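You operate a simulated robot arm through the tools that you are given. There is no shell and no other tool.

Carry out the task below with a simulated robot arm. There is one attempt and no reset: what you move stays moved.

TASK
Take the red line apart and lay its four hoses in spare grooves.
Fine: pull the red-label slide back and leave it back.

The check looks at the end state, three seconds after you hand in, the way a careful person would. Anything else that was tipped, shoved, dropped, spilled or broken makes it a failure.

THE ROBOT
A 7-joint arm with a two-finger parallel gripper, fixed in place. Base frame: the origin is at the foot of the arm, x ahead of it, y to its left, z up; the work surface is at about z = 0.8. Readings come in m, rad, newtons and seconds.
Its first joint turns from -2.304 to 2.304 rad. Payload 3.91 kg.
Tool frame: the origin (TCP) lies between the finger pads and is the grasp point; the fingertips stand 0.03 m ahead of it; z points along the fingers, y is the line along which they close. The gripper opens to 0.11 m. The fingers are 0.02 m wide and 0.01 m thick; the gripper's body (0.048 by 0.112 m) begins 0.055 m behind the TCP.
Orientation is that of the tool frame in the base frame, as a unit quaternion [x, y, z, w]. With the fingers straight down and closing along the base's y, the tool's x points along the base's -x, its y along +y and its z along -z.

THE INTERFACE
- The arm moves only by the tool step_arm. Its argument "targets" is a list that holds one entry, the list of rows, each a list of 7 numbers: the shift along the tool's x, y, z in units of 20 mm (1.0 is 20 mm), then the turn, a rotation vector about the tool's x, y, z in units of 4 degrees (1.0 is 4 degrees), then the closure in counts, from 0 (fully open) to 255 (shut). In form: [[[dx, dy, dz, ax, ay, az, fingers], ...]]. A call has 1 to 20 rows; each row shifts and turns the commanded pose from where the row before left it, along the tool's axes as they then stand. A call with a number of a shift or a turn outside -1 to 1 is refused whole. Each row takes 0.2 s and may step no farther than 0.05 m and 0.15 rad from the row before; otherwise, or with a gripper value out of range, the whole call is refused. Where a pose cannot be reached the arm comes as near as it can. A force on the tool above 50 N (or 10 N above the force at the start of the call, whichever is more), or a blocked arm, ends the call early, and 0.2 s more pass. The fingers move at their own pace (about 0.108 m/s each) and stop on an object; they squeeze with about 27 N. The grip force told is the motor's: it shows also when the fingers shut on nothing. Time passes only in rows, and 0.2 s behind the last, so rows that do not move let the fingers close. The reply holds the time, the measured pose of the TCP, the force on the tool along the base axes, the opening and the grip force, in the units named above and with some noise, with the torque about the TCP (base axes, N m) and any sound that the robot's microphone picked up.
- Cameras (640 x 400 px; columns grow to the right, rows downward): "scene" is fixed at [0.4007, 0.6487, 1.3812]; the picture's right is [-0.34, 0.94, 0.00], its down [0.85, 0.30, -0.43] and it looks along [-0.41, -0.15, -0.90] (base axes); focal length 214 px, centre (320, 200). "wrist" rides on the gripper at [0.072, 0.017, -0.103] in the tool frame; the picture's right is [-0.23, 0.97, 0.00], its down [-0.76, -0.18, -0.62] and it looks along [-0.61, -0.14, 0.78] (tool axes); focal length 222 px, centre (320, 200). There is no depth. A picture from a camera that has moved, and an enlarged one, comes with that camera's place and axes in the base frame and with its lens.
- camera(camera): a new picture of that camera. The clock stands still meanwhile.
- close_up(camera, box): a new picture of the part [left, top, right, bottom] of that camera's present view, enlarged. The clock stands still meanwhile.
- finish_job(): hands the job in; it is judged then, once.

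Places have to be worked out from the pictures, the camera data and where the tool is seen. Open the gripper and draw the arm clear of the work before you hand the job in, unless the task says otherwise.

The tools are called after "Request:" as a command line: name --argument value ..., lists and objects as JSON in quotes. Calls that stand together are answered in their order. step_arm: Moves the arm, as the interface text tells. Its arguments: {"type":"object","properties":{"targets":{"type":"array","items":{"type":"array","items":{"type":"array","items":{"type":"number"}}}}},"required":["targets"]} The other tools are called the same way: camera (camera) takes a picture; close_up (camera, box) takes an enlarged picture of a part of a camera's view; finish_job () hands the job in.

At the start:

```text
t: 0.0
ee_pos: [0.2723, 0.5315, 1.0896]
orientation: [0.0, 1.0, 0.0, 0.0]
force: [-0.3, 0.1, -0.3]
moment: [0.01, 0.0, 0.02]
gripper_width: 0.1099
grip_force: 0.1
```

scene: 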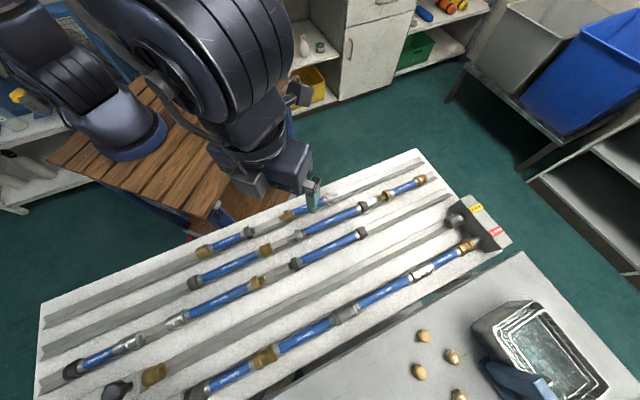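
wrist: 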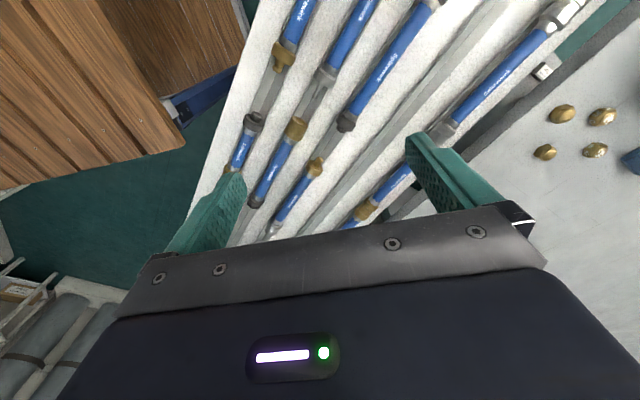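

I'll begin by looking at the scene in more detail, since the pictures so far show a grooved board with several blue hoses and a block with yellow and red labels at its right end.

Request:
close_up --camera "scene" --box '[380, 150, 540, 250]'

Request:
close_up --camera "scene" --box '[30, 300, 190, 400]'

Request:
close_up --camera "scene" --box '[180, 250, 340, 350]'

Request:
close_up --camera "scene" --box '[180, 300, 340, 400]'

Request:
close_up --camera "scene" --box '[320, 220, 480, 320]'

Request:
close_up --camera "scene" --box '[280, 160, 440, 260]'

Request:
close_up --camera "scene" --box '[180, 190, 340, 290]'

```text
4.00 times, centred on (460, 200) of scene
camera zoom: at [0.4007, 0.6487, 1.3812], right [-0.34, 0.94, 0.0], down [0.85, 0.3, -0.43], along [-0.41, -0.15, -0.9], focal length 858 px, centre (-240, 200)
```

zoom: 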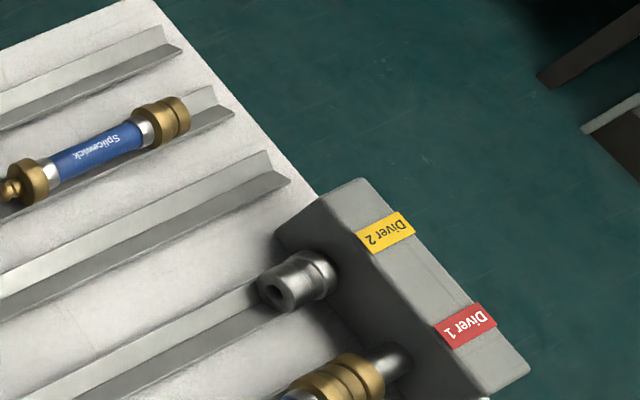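

```text
4.00 times, centred on (110, 350) of scene
camera zoom: at [0.4007, 0.6487, 1.3812], right [-0.34, 0.94, 0.0], down [0.85, 0.3, -0.43], along [-0.41, -0.15, -0.9], focal length 858 px, centre (1160, -400)
```

zoom: 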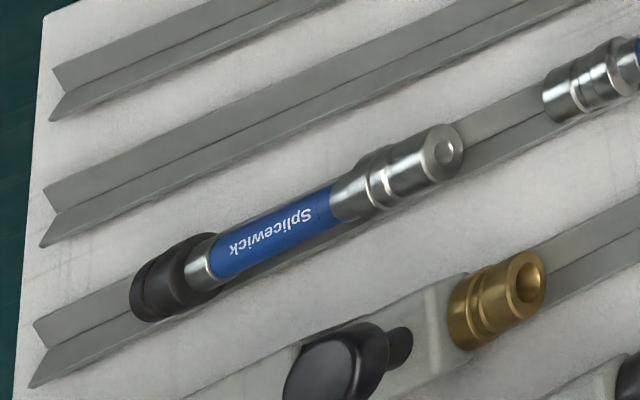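

```text
4.00 times, centred on (260, 300) of scene
camera zoom: at [0.4007, 0.6487, 1.3812], right [-0.34, 0.94, 0.0], down [0.85, 0.3, -0.43], along [-0.41, -0.15, -0.9], focal length 858 px, centre (560, -200)
```

zoom: 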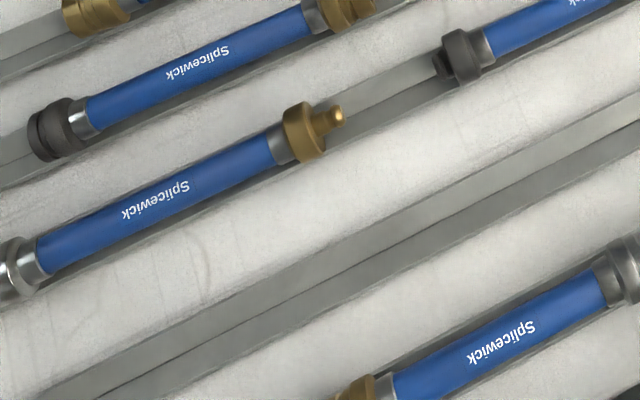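

```text
4.00 times, centred on (260, 350) of scene
camera zoom: at [0.4007, 0.6487, 1.3812], right [-0.34, 0.94, 0.0], down [0.85, 0.3, -0.43], along [-0.41, -0.15, -0.9], focal length 858 px, centre (560, -400)
```

zoom: 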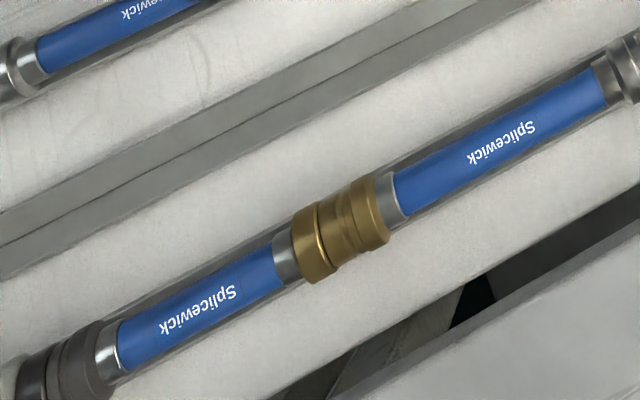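

```text
4.00 times, centred on (400, 270) of scene
camera zoom: at [0.4007, 0.6487, 1.3812], right [-0.34, 0.94, 0.0], down [0.85, 0.3, -0.43], along [-0.41, -0.15, -0.9], focal length 858 px, centre (0, -80)
```

zoom: 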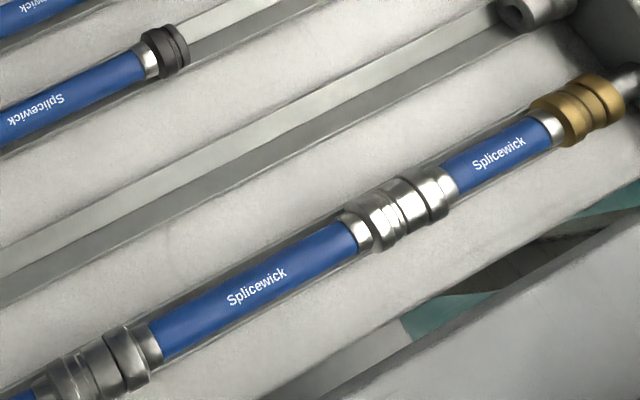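

```text
4.00 times, centred on (360, 210) of scene
camera zoom: at [0.4007, 0.6487, 1.3812], right [-0.34, 0.94, 0.0], down [0.85, 0.3, -0.43], along [-0.41, -0.15, -0.9], focal length 858 px, centre (160, 160)
```

zoom: 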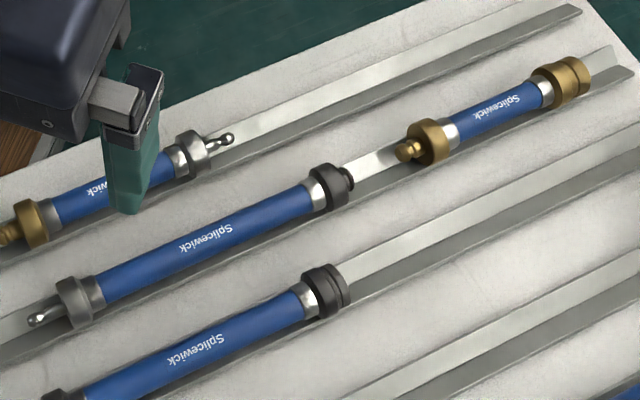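

```text
4.00 times, centred on (260, 240) of scene
camera zoom: at [0.4007, 0.6487, 1.3812], right [-0.34, 0.94, 0.0], down [0.85, 0.3, -0.43], along [-0.41, -0.15, -0.9], focal length 858 px, centre (560, 40)
```

zoom: 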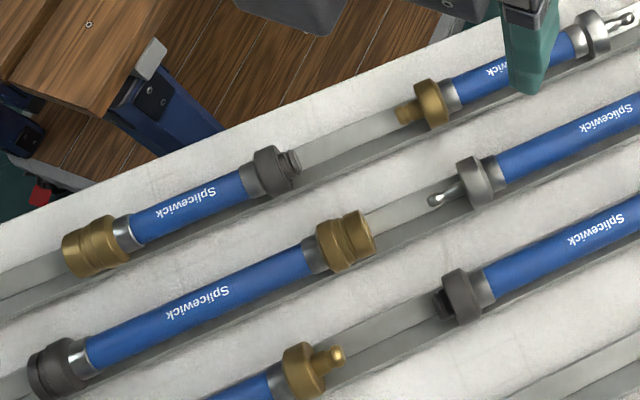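

The red line is the outermost groove, nearest the trays: four hoses running from the "Diver 1" port down to a slide that is out of the scene view at lower left. The line appears to run along about (0.71, -0.71), so I'll turn the tool 45° about its own z so the fingers close across it.

Request:
step_arm --targets '[[[0, 0, 0, 0, 0, 0.9375, 0], [0, 0, 0, 0, 0, 0.9375, 0], [0, 0, 0, 0, 0, 0.9375, 0], [0, 0, 0, 0, 0, 0.9375, 0], [0, 0, 0, 0, 0, 0.9375, 0], [0, 0, 0, 0, 0, 0.9375, 0], [0, 0, 0, 0, 0, 0.9375, 0], [0, 0, 0, 0, 0, 0.9375, 0], [0, 0, 0, 0, 0, 0.9375, 0], [0, 0, 0, 0, 0, 0.9375, 0], [0, 0, 0, 0, 0, 0.9375, 0], [0, 0, 0, 0, 0, 0.9375, 0]]]'

```text
t: 2.6
ee_pos: [0.2731, 0.5321, 1.0908]
orientation: [0.383, 0.924, 0.0, 0.0]
force: [1.5, 0.3, 0.1]
moment: [-0.01, 0.0, -0.01]
gripper_width: 0.11
grip_force: 0.0
```

The turn worked as predicted (tool x now points along (-0.71, 0.71)). Now I'll fly high over to the near end of the red line to see the slide with the wrist camera.

Request:
step_arm --targets '[[[-0.988, 0.521, 0, 0, 0, 0, 0], [-0.988, 0.521, 0, 0, 0, 0, 0], [-0.988, 0.521, 0, 0, 0, 0, 0], [-0.988, 0.521, 0, 0, 0, 0, 0], [-0.988, 0.521, 0, 0, 0, 0, 0], [-0.988, 0.521, 0, 0, 0, 0, 0], [-0.988, 0.521, 0, 0, 0, 0, 0], [-0.988, 0.521, 0, 0, 0, 0, 0], [-0.988, 0.521, 0, 0, 0, 0, 0], [-0.988, 0.521, 0, 0, 0, 0, 0], [-0.988, 0.521, 0, 0, 0, 0, 0], [-0.988, 0.521, 0, 0, 0, 0, 0], [-0.988, 0.521, 0, 0, 0, 0, 0], [-0.988, 0.521, 0, 0, 0, 0, 0], [-0.988, 0.521, 0, 0, 0, 0, 0], [-0.988, 0.521, 0, 0, 0, 0, 0], [-0.988, 0.521, 0, 0, 0, 0, 0], [-0.988, 0.521, 0, 0, 0, 0, 0], [-0.988, 0.521, 0, 0, 0, 0, 0], [-0.988, 0.521, 0, 0, 0, 0, 0]]]'

Request:
camera --camera "wrist"

Request:
camera --camera "scene"

```text
t: 6.8
ee_pos: [0.7013, 0.3997, 1.0904]
orientation: [0.383, 0.924, 0.001, 0.0]
force: [-0.5, -0.1, 0.7]
moment: [-0.04, 0.03, 0.03]
gripper_width: 0.11
grip_force: 0.0
```

```text
taken
camera wrist: at [0.662, 0.4637, 1.1943], right [0.85, 0.53, 0.0], down [0.41, -0.66, 0.62], along [0.33, -0.53, -0.78], focal length 222 px, centre (320, 200)
```

wrist: 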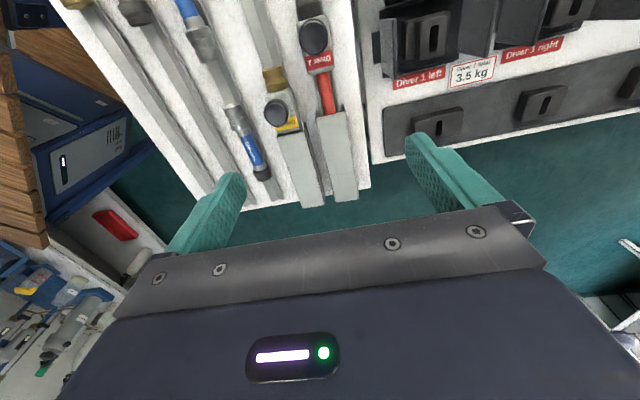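

```text
taken
```

scene: 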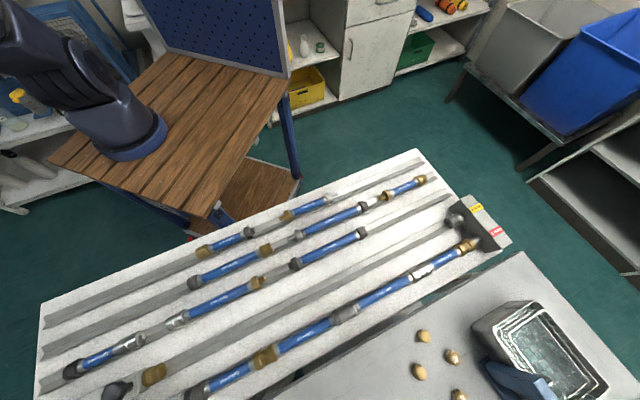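

The wrist view shows two slides at the near end of the board: a yellow-labelled one (back) and a red-labelled one (forward, with a red strip exposed). I'll enlarge these.

Request:
close_up --camera "wrist" --box '[230, 0, 390, 100]'

Request:
close_up --camera "wrist" --box '[230, 100, 390, 200]'

Request:
close_up --camera "wrist" --box '[360, 0, 600, 150]'

Request:
close_up --camera "wrist" --box '[50, 0, 290, 150]'

```text
4.00 times, centred on (310, 50) of wrist
camera zoom: at [0.662, 0.4637, 1.1943], right [0.85, 0.53, 0.0], down [0.41, -0.66, 0.62], along [0.33, -0.53, -0.78], focal length 888 px, centre (360, 800)
```

zoom: 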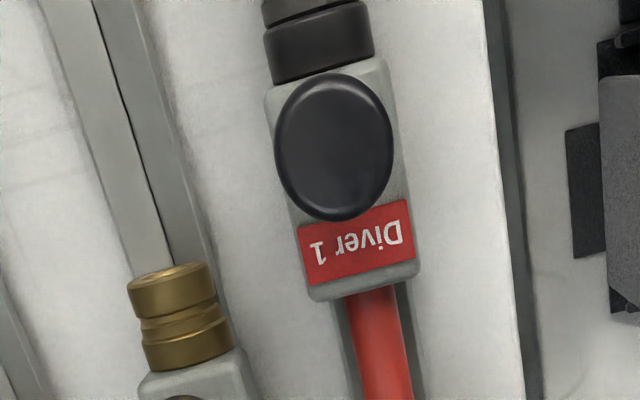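

```text
4.00 times, centred on (310, 150) of wrist
camera zoom: at [0.662, 0.4637, 1.1943], right [0.85, 0.53, 0.0], down [0.41, -0.66, 0.62], along [0.33, -0.53, -0.78], focal length 888 px, centre (360, 400)
```

zoom: 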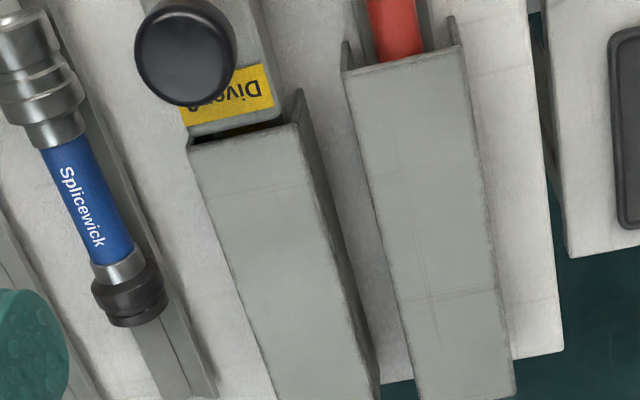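

```text
2.67 times, centred on (480, 75) of wrist
camera zoom: at [0.662, 0.4637, 1.1943], right [0.85, 0.53, 0.0], down [0.41, -0.66, 0.62], along [0.33, -0.53, -0.78], focal length 592 px, centre (-107, 533)
```

zoom: 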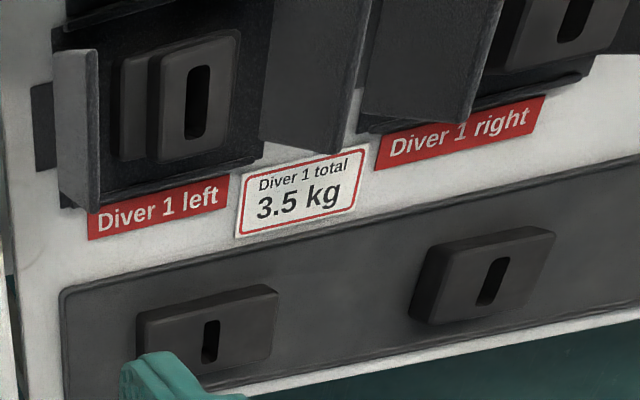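

```text
2.67 times, centred on (170, 75) of wrist
camera zoom: at [0.662, 0.4637, 1.1943], right [0.85, 0.53, 0.0], down [0.41, -0.66, 0.62], along [0.33, -0.53, -0.78], focal length 592 px, centre (720, 533)
```

zoom: 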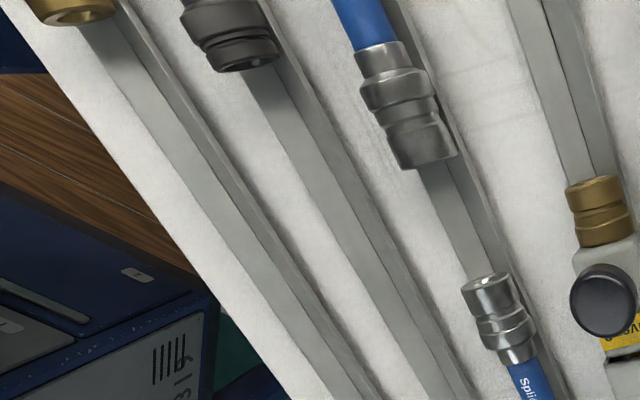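

Now that the arm is out of the way, I'll look at the storage grooves again to measure the free stretches.

Request:
close_up --camera "scene" --box '[30, 220, 270, 370]'

Request:
close_up --camera "scene" --box '[240, 140, 480, 290]'

Request:
close_up --camera "scene" --box '[150, 170, 390, 320]'

Request:
close_up --camera "scene" --box '[30, 250, 270, 400]'

```text
2.67 times, centred on (150, 295) of scene
camera zoom: at [0.4007, 0.6487, 1.3812], right [-0.34, 0.94, 0.0], down [0.85, 0.3, -0.43], along [-0.41, -0.15, -0.9], focal length 572 px, centre (773, -53)
```

zoom: 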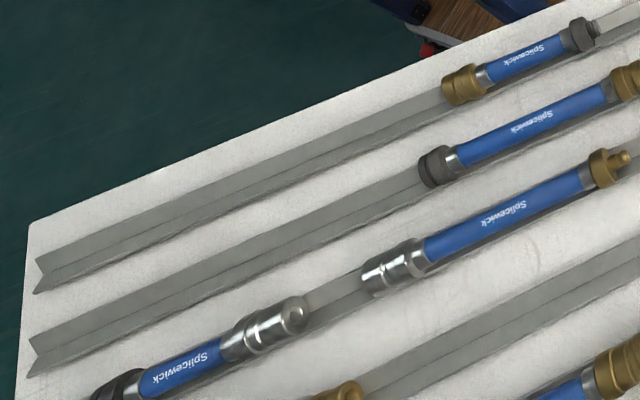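

```text
2.67 times, centred on (360, 215) of scene
camera zoom: at [0.4007, 0.6487, 1.3812], right [-0.34, 0.94, 0.0], down [0.85, 0.3, -0.43], along [-0.41, -0.15, -0.9], focal length 572 px, centre (213, 160)
```

zoom: 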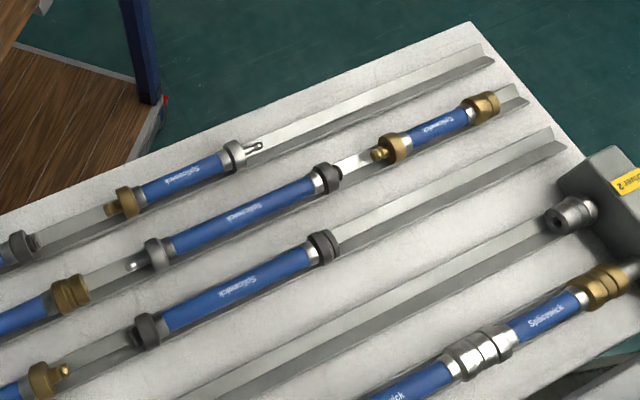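

```text
2.67 times, centred on (270, 245) of scene
camera zoom: at [0.4007, 0.6487, 1.3812], right [-0.34, 0.94, 0.0], down [0.85, 0.3, -0.43], along [-0.41, -0.15, -0.9], focal length 572 px, centre (453, 80)
```

zoom: 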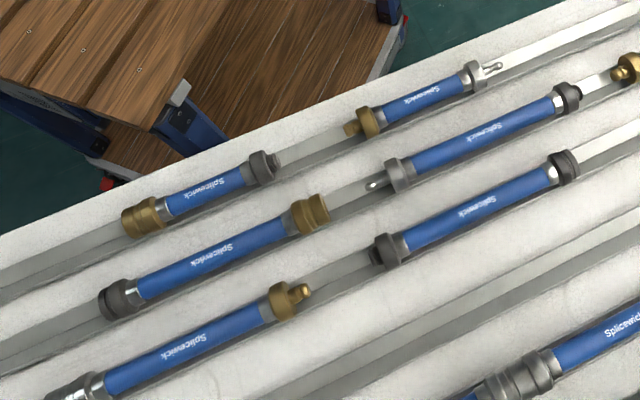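

```text
2.67 times, centred on (150, 325) of scene
camera zoom: at [0.4007, 0.6487, 1.3812], right [-0.34, 0.94, 0.0], down [0.85, 0.3, -0.43], along [-0.41, -0.15, -0.9], focal length 572 px, centre (773, -133)
```

zoom: 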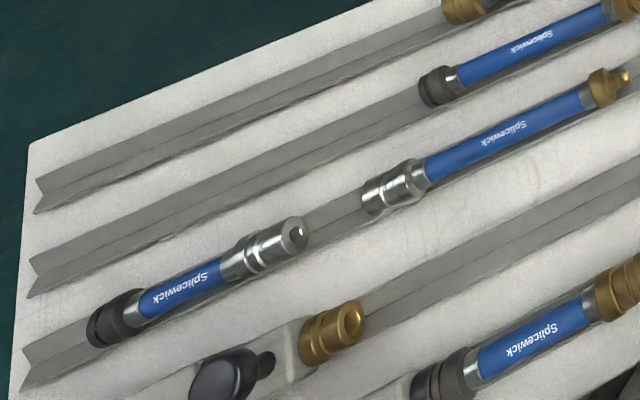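

Free stretches are visible in the storage grooves: both ends of the innermost groove, the near end of the second and the far end of the third. Before pulling anything I want a good look at the couplings, so I'll go lower along the red line.

Request:
step_arm --targets '[[[0.714, 0, 1, 0, 0, 0, 0], [0.714, 0, 1, 0, 0, 0, 0], [0.714, 0, 1, 0, 0, 0, 0], [0.714, 0, 1, 0, 0, 0, 0], [0.714, 0, 1, 0, 0, 0, 0], [0.714, 0, 1, 0, 0, 0, 0], [0.714, 0, 0.8, 0, 0, 0, 0]]]'

Request:
camera --camera "wrist"

Request:
close_up --camera "wrist" --box '[220, 0, 380, 100]'

Request:
close_up --camera "wrist" --box '[220, 80, 380, 180]'

```text
t: 8.4
ee_pos: [0.6299, 0.4684, 0.9527]
orientation: [0.383, 0.924, 0.0, 0.0]
force: [0.1, -0.9, 0.6]
moment: [0.0, 0.0, -0.01]
gripper_width: 0.1098
grip_force: 0.0
```

```text
taken
camera wrist: at [0.5906, 0.5341, 1.0565], right [0.85, 0.53, 0.0], down [0.41, -0.66, 0.62], along [0.33, -0.53, -0.78], focal length 222 px, centre (320, 200)
```

wrist: 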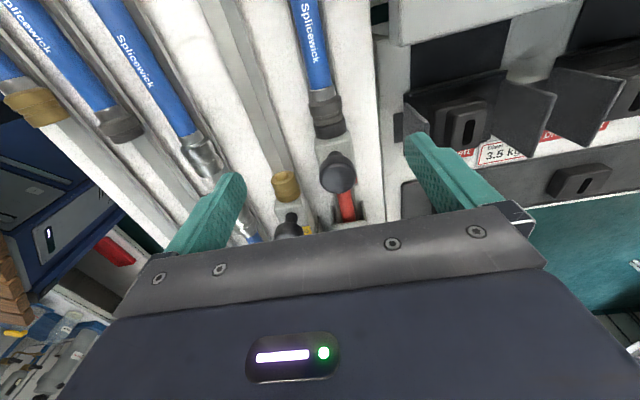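

```text
4.00 times, centred on (300, 50) of wrist
camera zoom: at [0.5906, 0.5341, 1.0565], right [0.85, 0.53, 0.0], down [0.41, -0.66, 0.62], along [0.33, -0.53, -0.78], focal length 888 px, centre (400, 800)
```

zoom: 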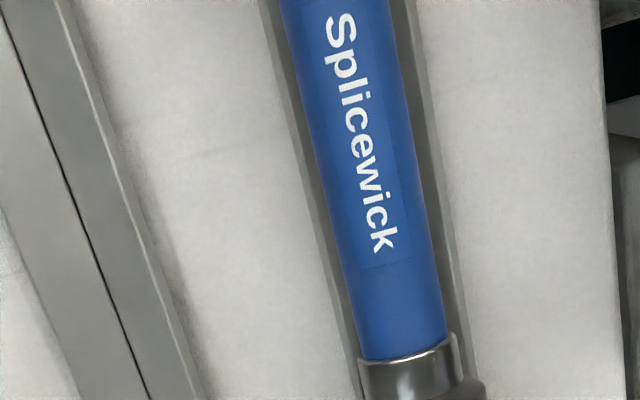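

```text
4.00 times, centred on (300, 130) of wrist
camera zoom: at [0.5906, 0.5341, 1.0565], right [0.85, 0.53, 0.0], down [0.41, -0.66, 0.62], along [0.33, -0.53, -0.78], focal length 888 px, centre (400, 480)
```

zoom: 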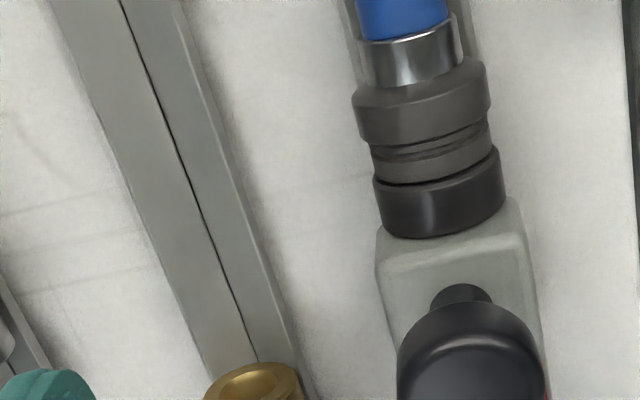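

The knob on the red slide is a vertical stem with a ~35 mm round head at about (0.663, 0.448, 0.871). To see how the couplings are built I'll look at the loose ends of the stored hoses.

Request:
step_arm --targets '[[[0.95, -0.85, 0, 0, 0, 0, 0], [0.95, -0.85, 0, 0, 0, 0, 0], [0.95, -0.85, 0, 0, 0, 0, 0], [0.95, -0.85, 0, 0, 0, 0, 0], [0.95, -0.85, 0, 0, 0, 0, 0], [0.95, -0.85, 0, 0, 0, 0, 0], [0.95, -0.85, 0, 0, 0, 0, 0], [0.95, -0.85, 0, 0, 0, 0, 0], [0.95, -0.85, 0, 0, 0, 0, 0], [0.95, -0.85, 0, 0, 0, 0, 0]]]'

Request:
camera --camera "wrist"

Request:
close_up --camera "wrist" --box '[200, 0, 360, 100]'

Request:
close_up --camera "wrist" --box '[200, 80, 360, 180]'

Request:
close_up --camera "wrist" --box '[320, 0, 480, 100]'

Request:
close_up --camera "wrist" --box '[320, 80, 480, 180]'

```text
t: 10.6
ee_pos: [0.3748, 0.4837, 0.9536]
orientation: [0.383, 0.924, 0.001, 0.0]
force: [-0.3, -0.8, -0.5]
moment: [0.01, 0.03, 0.01]
gripper_width: 0.1101
grip_force: 0.0
```

```text
taken
camera wrist: at [0.3357, 0.5491, 1.0574], right [0.85, 0.53, 0.0], down [0.41, -0.66, 0.62], along [0.33, -0.53, -0.78], focal length 222 px, centre (320, 200)
```

wrist: 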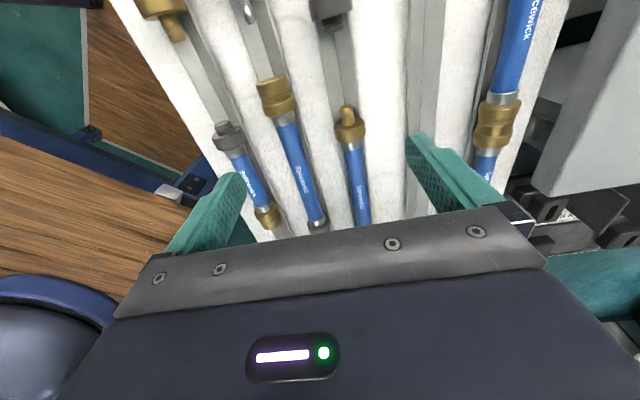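

```text
4.00 times, centred on (280, 50) of wrist
camera zoom: at [0.3357, 0.5491, 1.0574], right [0.85, 0.53, 0.0], down [0.41, -0.66, 0.62], along [0.33, -0.53, -0.78], focal length 888 px, centre (480, 800)
```

zoom: 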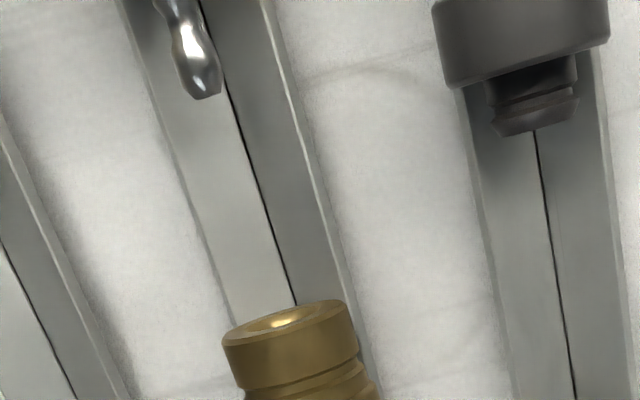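

```text
4.00 times, centred on (280, 130) of wrist
camera zoom: at [0.3357, 0.5491, 1.0574], right [0.85, 0.53, 0.0], down [0.41, -0.66, 0.62], along [0.33, -0.53, -0.78], focal length 888 px, centre (480, 480)
```

zoom: 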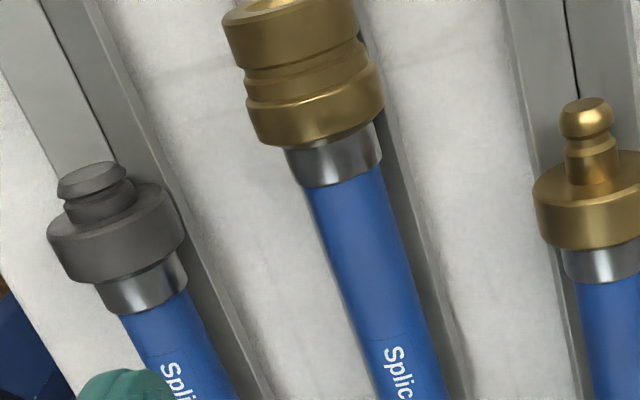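

```text
4.00 times, centred on (400, 50) of wrist
camera zoom: at [0.3357, 0.5491, 1.0574], right [0.85, 0.53, 0.0], down [0.41, -0.66, 0.62], along [0.33, -0.53, -0.78], focal length 888 px, centre (0, 800)
```

zoom: 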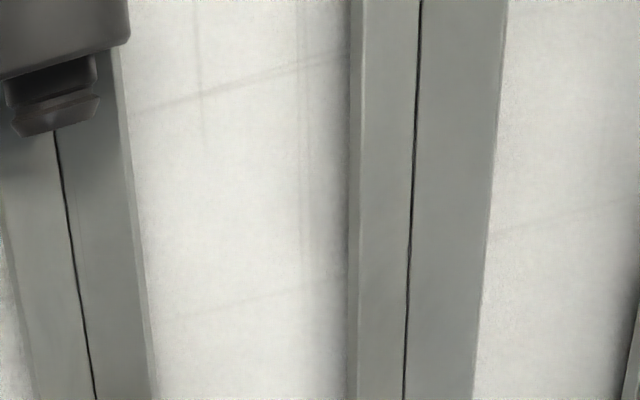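

```text
4.00 times, centred on (400, 130) of wrist
camera zoom: at [0.3357, 0.5491, 1.0574], right [0.85, 0.53, 0.0], down [0.41, -0.66, 0.62], along [0.33, -0.53, -0.78], focal length 888 px, centre (0, 480)
```

zoom: 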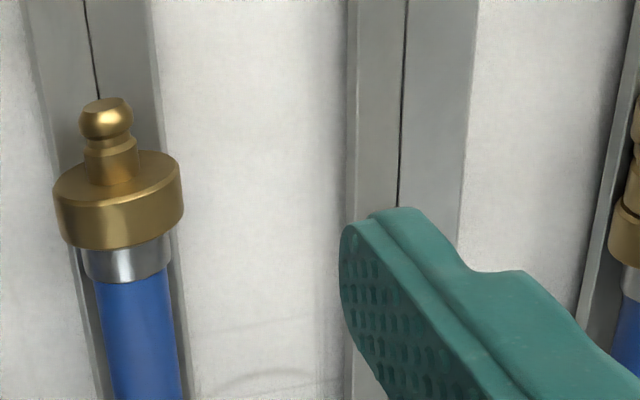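

The couplings are rotationally symmetric push-fit plugs (brass ball pins, dark grooved stubs, slim steel pins), so they should separate by axial pull. Next I'll go above the red slide's knob with the fingers part-closed, staying high, and check surroundings.

Request:
step_arm --targets '[[[-0.956, 0.746, 0, 0, 0, 0, 116], [-0.956, 0.746, 0, 0, 0, 0, 116], [-0.956, 0.746, 0, 0, 0, 0, 116], [-0.956, 0.746, 0, 0, 0, 0, 116], [-0.956, 0.746, 0, 0, 0, 0, 116], [-0.956, 0.746, 0, 0, 0, 0, 116], [-0.956, 0.746, 0, 0, 0, 0, 116], [-0.956, 0.746, 0, 0, 0, 0, 116], [-0.956, 0.746, 0, 0, 0, 0, 116], [-0.956, 0.746, 0, 0, 0, 0, 116], [-0.956, 0.746, 0, 0, 0, 0, 116], [-0.956, 0.746, 0, 0, 0, 0, 116]]]'

Request:
camera --camera "wrist"

Request:
close_up --camera "wrist" --box '[240, 100, 400, 200]'

Request:
close_up --camera "wrist" --box '[360, 0, 600, 150]'

Request:
camera --camera "scene"

```text
t: 13.2
ee_pos: [0.6655, 0.4467, 0.9539]
orientation: [0.382, 0.924, 0.0, 0.0]
force: [0.0, 0.6, -0.2]
moment: [-0.02, 0.03, -0.01]
gripper_width: 0.0601
grip_force: 0.1
```

```text
taken
camera wrist: at [0.6266, 0.5111, 1.0582], right [0.85, 0.53, 0.0], down [0.41, -0.66, 0.62], along [0.33, -0.53, -0.78], focal length 222 px, centre (320, 200)
```

wrist: 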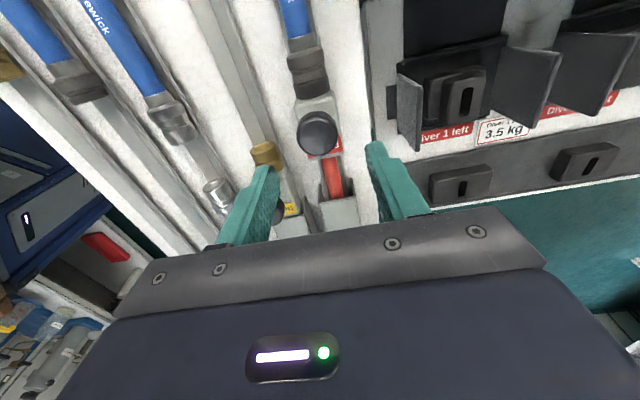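

```text
4.00 times, centred on (320, 150) of wrist
camera zoom: at [0.6266, 0.5111, 1.0582], right [0.85, 0.53, 0.0], down [0.41, -0.66, 0.62], along [0.33, -0.53, -0.78], focal length 888 px, centre (320, 400)
```

zoom: 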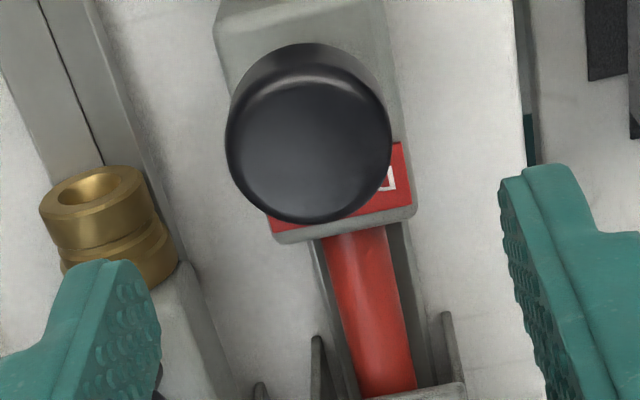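

```text
2.67 times, centred on (480, 75) of wrist
camera zoom: at [0.6266, 0.5111, 1.0582], right [0.85, 0.53, 0.0], down [0.41, -0.66, 0.62], along [0.33, -0.53, -0.78], focal length 592 px, centre (-107, 533)
```

zoom: 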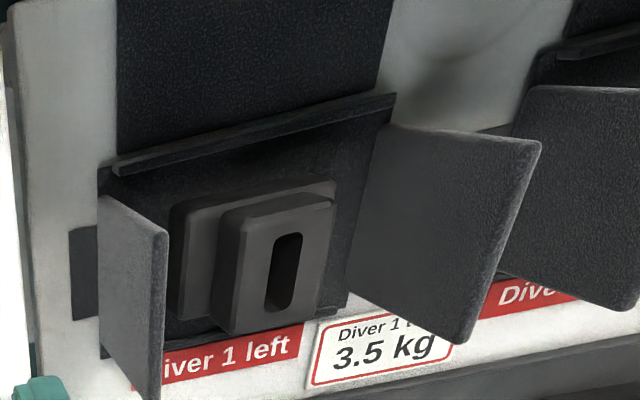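

```text
taken
```

scene: 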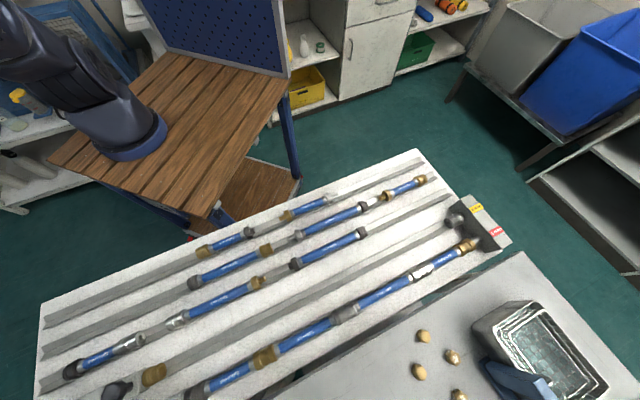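

The bins beside the board sit lower than the hose board, so they're no obstacle. The knob is directly under the TCP; I'll descend so the fingertips straddle the head (tips at about z 0.85).

Request:
step_arm --targets '[[[0, 0, 0.925, 0, 0, 0, 116], [0, 0, 0.925, 0, 0, 0, 116], [0, 0, 0.925, 0, 0, 0, 116], [0, 0, 0.925, 0, 0, 0, 116]]]'

Request:
camera --camera "wrist"

Request:
close_up --camera "wrist" --box '[240, 100, 400, 200]'

```text
t: 14.2
ee_pos: [0.6631, 0.4476, 0.8792]
orientation: [0.381, 0.924, 0.0, 0.0]
force: [-0.2, 0.9, 1.1]
moment: [0.02, 0.0, 0.03]
gripper_width: 0.06
grip_force: 0.0
```

```text
taken
camera wrist: at [0.6244, 0.5118, 0.9838], right [0.85, 0.53, 0.0], down [0.41, -0.66, 0.62], along [0.33, -0.53, -0.78], focal length 222 px, centre (320, 200)
```

wrist: 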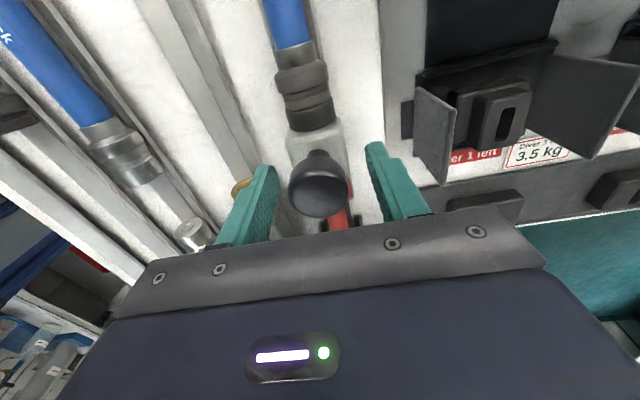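

```text
4.00 times, centred on (320, 150) of wrist
camera zoom: at [0.6244, 0.5118, 0.9838], right [0.85, 0.53, 0.0], down [0.41, -0.66, 0.62], along [0.33, -0.53, -0.78], focal length 888 px, centre (320, 400)
```

zoom: 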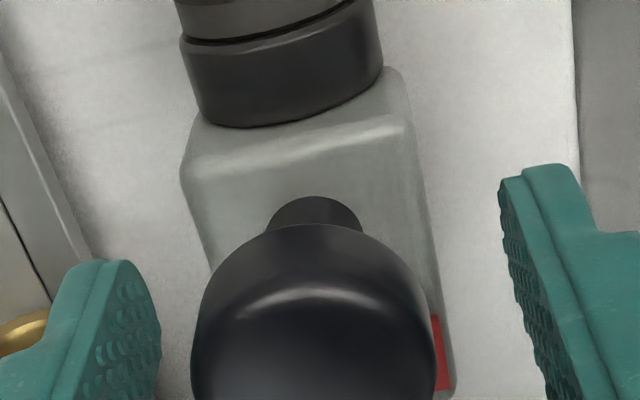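

The knob's head sits centred between the fingers at TCP height. Now I close on it.

Request:
step_arm --targets '[[[0, 0, 0, 0, 0, 0, 180], [0, 0, 0, 0, 0, 0, 255], [0, 0, 0, 0, 0, 0, 255]]]'

```text
t: 15.0
ee_pos: [0.6639, 0.4464, 0.8791]
orientation: [0.382, 0.924, 0.0, 0.0]
force: [-7.9, -7.0, 0.5]
moment: [-0.1, 0.04, 0.1]
gripper_width: 0.0337
grip_force: 44.7
```

Grip is on the knob (34 mm), with a slight sideways load of ~10 N toward the robot, so I'll relax sideways a little and pull the slide back gently 20 mm.

Request:
step_arm --targets '[[[0, -0.1, 0, 0, 0, 0, 255], [-0.25, 0, 0, 0, 0, 0, 255], [-0.25, 0, 0, 0, 0, 0, 255], [-0.25, 0, 0, 0, 0, 0, 255], [-0.25, 0, 0, 0, 0, 0, 255]]]'

Request:
camera --camera "wrist"

Request:
close_up --camera "scene" --box '[180, 300, 340, 400]'

```text
t: 16.2
ee_pos: [0.6773, 0.4327, 0.8792]
orientation: [0.383, 0.924, 0.001, 0.0]
force: [14.3, 15.9, -13.0]
moment: [0.29, 0.01, -0.21]
gripper_width: 0.0336
grip_force: 45.3
```

```text
taken
camera wrist: at [0.6378, 0.4976, 0.9836], right [0.85, 0.53, 0.0], down [0.41, -0.66, 0.62], along [0.33, -0.53, -0.78], focal length 222 px, centre (320, 200)
```

wrist: 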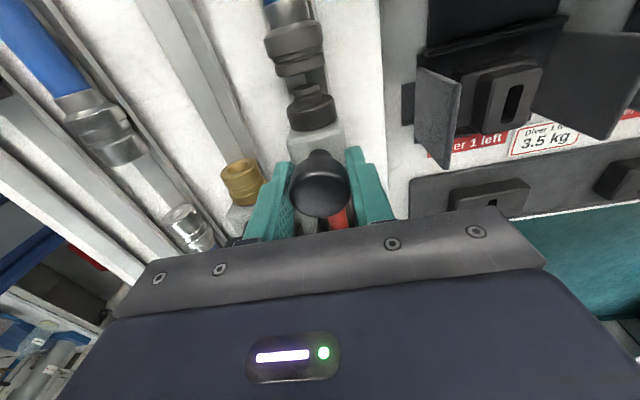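

```text
4.00 times, centred on (260, 350) of scene
camera zoom: at [0.4007, 0.6487, 1.3812], right [-0.34, 0.94, 0.0], down [0.85, 0.3, -0.43], along [-0.41, -0.15, -0.9], focal length 858 px, centre (560, -400)
```

zoom: 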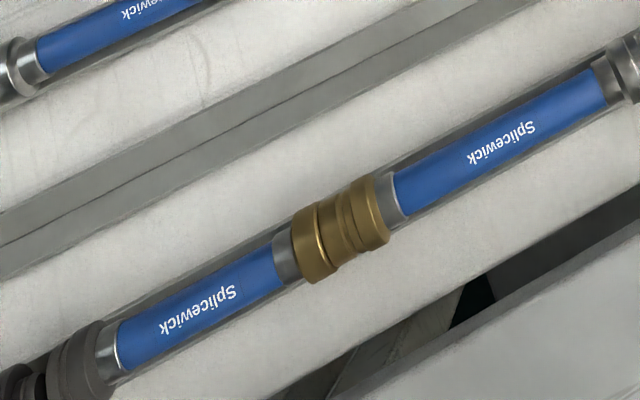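

The slide has come back ~20 mm and its dark plug is already out of hose 4, which stayed put. I'll undo the excess sideways shift and keep pulling back.

Request:
step_arm --targets '[[[0, 0.065, 0.03, 0, 0, 0, 255], [-0.25, 0, 0, 0, 0, 0, 255], [-0.25, 0, 0, 0, 0, 0, 255], [-0.25, 0, 0, 0, 0, 0, 255], [-0.25, 0, 0, 0, 0, 0, 255], [-0.25, 0, 0, 0, 0, 0, 255]]]'

Request:
camera --camera "wrist"

```text
t: 17.6
ee_pos: [0.6951, 0.414, 0.879]
orientation: [0.383, 0.924, 0.0, 0.0]
force: [-0.5, 0.7, 12.1]
moment: [0.0, -0.01, 0.1]
gripper_width: 0.0334
grip_force: 44.8
```

```text
taken
camera wrist: at [0.6559, 0.4795, 0.9836], right [0.85, 0.53, 0.0], down [0.41, -0.66, 0.62], along [0.33, -0.53, -0.78], focal length 222 px, centre (320, 200)
```

wrist: 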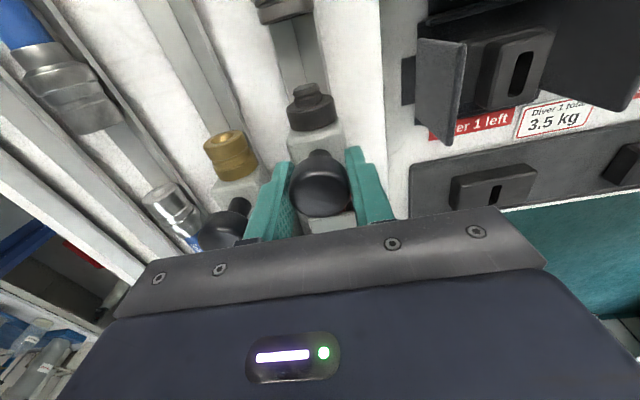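

Slide is 45 mm back with low loads, and the neighbouring yellow knob clears the left finger by ~28 mm. Continuing the pull toward its stop.

Request:
step_arm --targets '[[[-0.2, 0, 0, 0, 0, 0, 255], [-0.2, 0, 0, 0, 0, 0, 255], [-0.15, 0, 0, 0, 0, 0, 255], [-0.15, 0, 0, 0, 0, 0, 255]]]'

Request:
camera --camera "wrist"

```text
t: 18.6
ee_pos: [0.7029, 0.4074, 0.8797]
orientation: [0.382, 0.924, 0.0, 0.0]
force: [-19.7, 11.3, 21.8]
moment: [-0.05, -0.05, 0.02]
gripper_width: 0.0335
grip_force: 45.1
```

```text
taken
camera wrist: at [0.663, 0.4721, 0.9837], right [0.85, 0.53, 0.0], down [0.42, -0.66, 0.62], along [0.33, -0.53, -0.78], focal length 222 px, centre (320, 200)
```

wrist: 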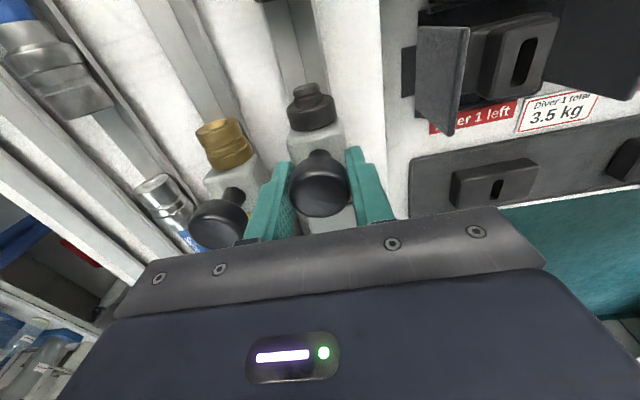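

The slide now resists (~22 N along the line) at 55 mm back, close to where I estimated its stop. I'll press another few mm to see whether that's truly the stop.

Request:
step_arm --targets '[[[-0.1, 0, 0, 0, 0, 0, 255], [-0.1, 0, 0, 0, 0, 0, 255]]]'

Request:
close_up --camera "wrist" --box '[180, 60, 420, 210]'

```text
t: 19.2
ee_pos: [0.7065, 0.4051, 0.878]
orientation: [0.382, 0.924, 0.0, 0.0]
force: [-25.0, 30.9, 0.7]
moment: [0.15, 0.12, 0.04]
gripper_width: 0.0337
grip_force: 45.4
```

```text
2.67 times, centred on (300, 135) of wrist
camera zoom: at [0.6667, 0.4688, 0.9823], right [0.85, 0.53, 0.0], down [0.41, -0.66, 0.62], along [0.33, -0.53, -0.78], focal length 592 px, centre (373, 373)
```

zoom: 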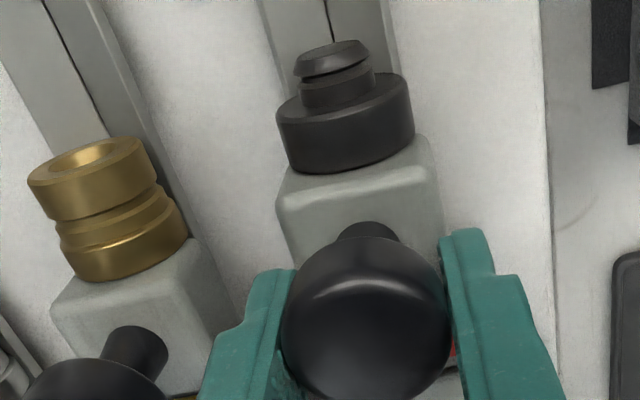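

At ~40 N it hardly moves further, so the slide is at its stop. I'll relax the pull, open the fingers and rise to inspect.

Request:
step_arm --targets '[[[0.15, 0, 0, 0, 0, 0, 255], [0, 0, 0, 0, 0, 0, 116], [0, 0, 0, 0, 0, 0, 116], [0, 0, 0, 0, 0, 0, 116], [0, 0, -1, 0, 0, 0, 116], [0, 0, -1, 0, 0, 0, 116], [0, 0, -1, 0, 0, 0, 116], [0, 0, -1, 0, 0, 0, 116]]]'

Request:
camera --camera "wrist"

Request:
close_up --camera "wrist" --box '[220, 80, 380, 180]'

Request:
camera --camera "scene"

```text
t: 21.0
ee_pos: [0.7052, 0.4052, 0.957]
orientation: [0.383, 0.924, 0.0, 0.001]
force: [0.2, 1.1, -0.4]
moment: [0.01, 0.02, 0.0]
gripper_width: 0.0599
grip_force: 0.0
```

```text
taken
camera wrist: at [0.6654, 0.4694, 1.062], right [0.85, 0.53, 0.0], down [0.41, -0.66, 0.62], along [0.33, -0.53, -0.78], focal length 222 px, centre (320, 200)
```

wrist: 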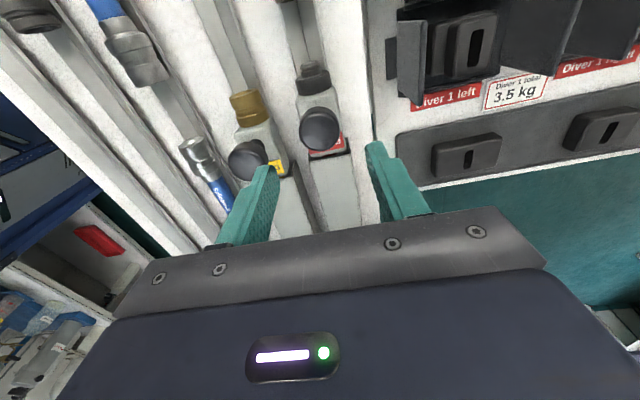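

```text
4.00 times, centred on (300, 130) of wrist
camera zoom: at [0.6654, 0.4694, 1.062], right [0.85, 0.53, 0.0], down [0.41, -0.66, 0.62], along [0.33, -0.53, -0.78], focal length 888 px, centre (400, 480)
```

zoom: 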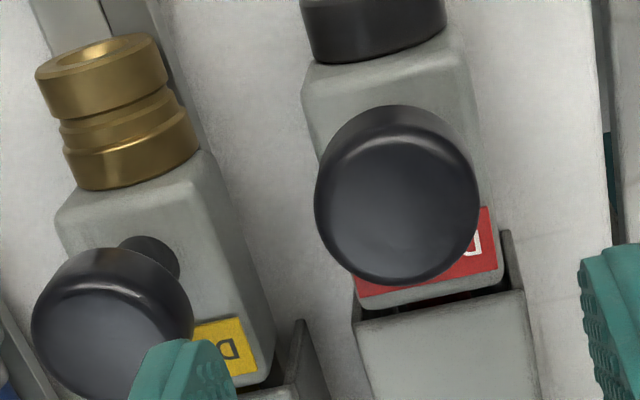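

```text
taken
```

scene: 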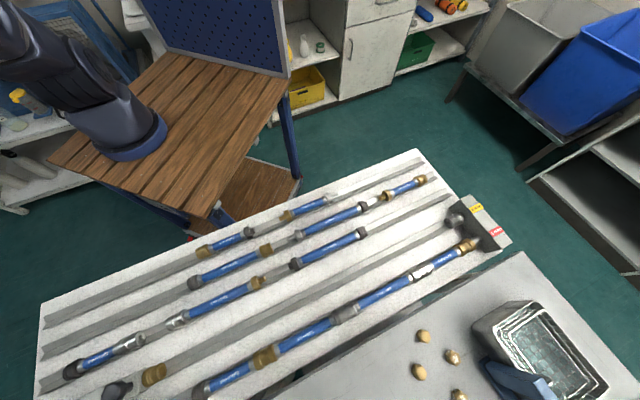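

The red slide is now fully back against its channel with no red rod showing, and hose 4 stayed in its groove. Next I'll move above hose 4 to locate it precisely.

Request:
step_arm --targets '[[[0.917, 0, 0, 0, 0, 0, 116], [0.917, 0, 0, 0, 0, 0, 116], [0.917, 0, 0, 0, 0, 0, 116], [0.917, 0, 0, 0, 0, 0, 116], [0.917, 0, 0, 0, 0, 0, 116], [0.917, 0, 0, 0, 0, 0, 116], [0.917, 0, 0, 0, 0, 0, 116], [0.917, 0, 0, 0, 0, 0, 116], [0.917, 0, 0, 0, 0, 0, 116]]]'

Request:
camera --camera "wrist"

Request:
close_up --camera "wrist" --box '[240, 50, 400, 150]'

Request:
close_up --camera "wrist" --box '[240, 120, 400, 220]'

Request:
close_up --camera "wrist" --box '[240, 0, 400, 100]'

```text
t: 23.0
ee_pos: [0.5888, 0.5226, 0.9605]
orientation: [0.383, 0.924, -0.001, -0.001]
force: [-0.4, -0.4, -0.5]
moment: [0.02, 0.03, 0.01]
gripper_width: 0.0601
grip_force: 0.0
```

```text
taken
camera wrist: at [0.5498, 0.5863, 1.0637], right [0.85, 0.53, 0.0], down [0.41, -0.66, 0.62], along [0.33, -0.53, -0.78], focal length 222 px, centre (320, 200)
```

wrist: 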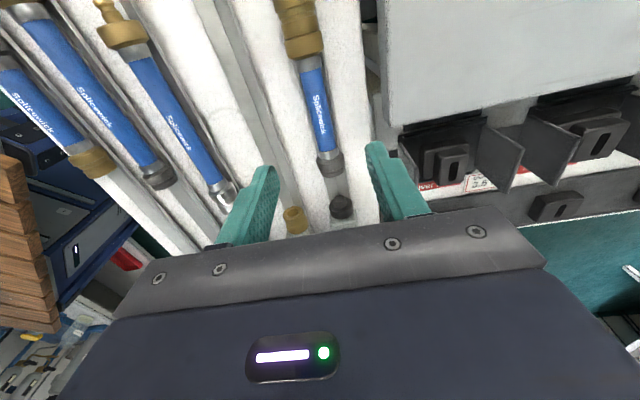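

```text
4.00 times, centred on (320, 100) of wrist
camera zoom: at [0.5498, 0.5863, 1.0637], right [0.85, 0.53, 0.0], down [0.41, -0.66, 0.62], along [0.33, -0.53, -0.78], focal length 888 px, centre (320, 600)
```

zoom: 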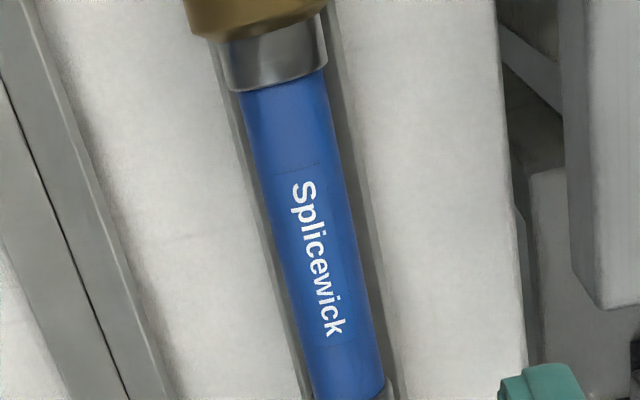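

```text
4.00 times, centred on (320, 170) of wrist
camera zoom: at [0.5498, 0.5863, 1.0637], right [0.85, 0.53, 0.0], down [0.41, -0.66, 0.62], along [0.33, -0.53, -0.78], focal length 888 px, centre (320, 320)
```

zoom: 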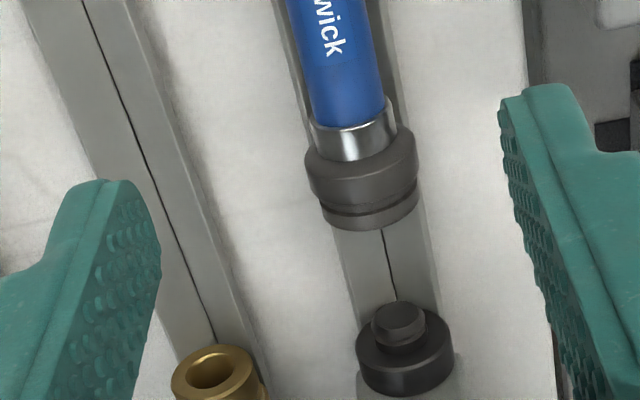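

```text
4.00 times, centred on (320, 50) of wrist
camera zoom: at [0.5498, 0.5863, 1.0637], right [0.85, 0.53, 0.0], down [0.41, -0.66, 0.62], along [0.33, -0.53, -0.78], focal length 888 px, centre (320, 800)
```

zoom: 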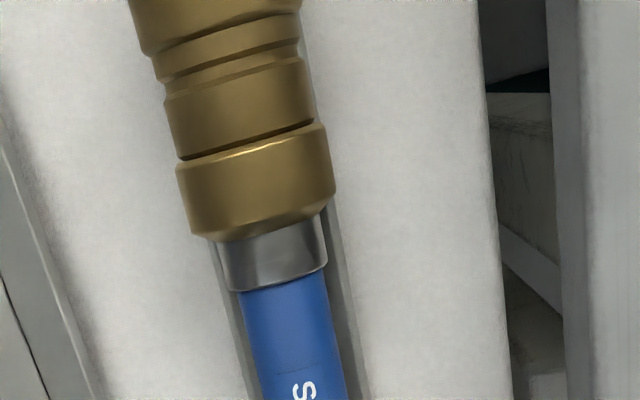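

Hose 4's blue body spans s ≈ 0.008–0.094 along the line, and there's ~38 mm of free gap to the slide plug. The TCP is right over its middle; descending with the fingers 60 mm open.

Request:
step_arm --targets '[[[-0.1, 0, 0.95, 0, 0, 0, 116], [-0.1, 0, 0.95, 0, 0, 0, 116], [0, 0, 0.95, 0, 0, 0, 116], [0, 0, 0.95, 0, 0, 0, 116], [0, 0, 0.95, 0, 0, 0, 116]]]'

Request:
camera --camera "wrist"

```text
t: 24.2
ee_pos: [0.5921, 0.5185, 0.8628]
orientation: [0.382, 0.924, 0.0, 0.0]
force: [0.1, -0.3, 0.1]
moment: [0.01, 0.02, 0.01]
gripper_width: 0.0599
grip_force: 0.1
```

```text
taken
camera wrist: at [0.5522, 0.5837, 0.9681], right [0.85, 0.53, 0.0], down [0.41, -0.66, 0.62], along [0.33, -0.53, -0.78], focal length 222 px, centre (320, 200)
```

wrist: 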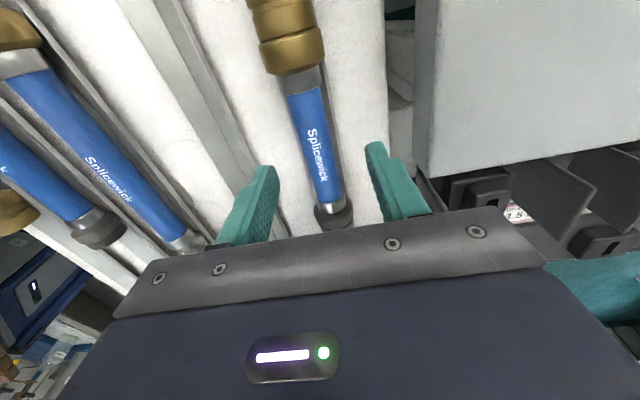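

A raised grey table edge lies ~64 mm beyond the line (z ≈ 0.86), so I'll keep the opening modest. Lowering further in small steps around the hose.

Request:
step_arm --targets '[[[0, 0, 0.2, 0, 0, 0, 130], [0, 0, 0.2, 0, 0, 0, 130], [0, 0, 0.15, 0, 0, 0, 130]]]'

Request:
close_up --camera "wrist" --box '[220, 100, 420, 225]'

```text
t: 25.0
ee_pos: [0.5908, 0.5198, 0.8518]
orientation: [0.383, 0.924, 0.0, 0.0]
force: [-0.8, 0.0, -0.2]
moment: [-0.01, 0.02, 0.01]
gripper_width: 0.0539
grip_force: 0.1
```

```text
3.20 times, centred on (320, 162) of wrist
camera zoom: at [0.5525, 0.5841, 0.9565], right [0.85, 0.53, 0.0], down [0.41, -0.66, 0.62], along [0.33, -0.53, -0.78], focal length 711 px, centre (320, 320)
```

zoom: 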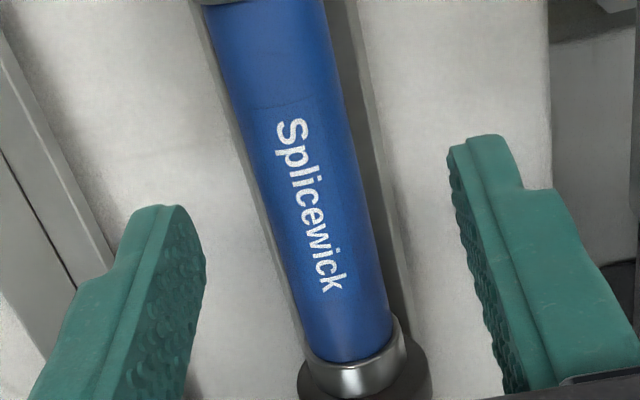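

No contact yet with tips at z ≈ 0.822. Two more small steps to find the board surface.

Request:
step_arm --targets '[[[0, 0, 0.1, 0, 0, 0, 130], [0, 0, 0.1, 0, 0, 0, 130]]]'

```text
t: 25.6
ee_pos: [0.5912, 0.5186, 0.8478]
orientation: [0.383, 0.924, 0.0, 0.0]
force: [-0.2, -0.3, -0.4]
moment: [-0.02, 0.02, 0.02]
gripper_width: 0.0538
grip_force: 0.1
```

Request:
step_arm --targets '[[[0, 0, 0.1, 0, 0, 0, 130], [0, 0, 0.1, 0, 0, 0, 130]]]'

```text
t: 26.2
ee_pos: [0.5919, 0.5196, 0.8445]
orientation: [0.382, 0.924, 0.0, 0.0]
force: [-0.2, 0.0, -0.1]
moment: [-0.02, -0.02, -0.01]
gripper_width: 0.054
grip_force: 0.1
```

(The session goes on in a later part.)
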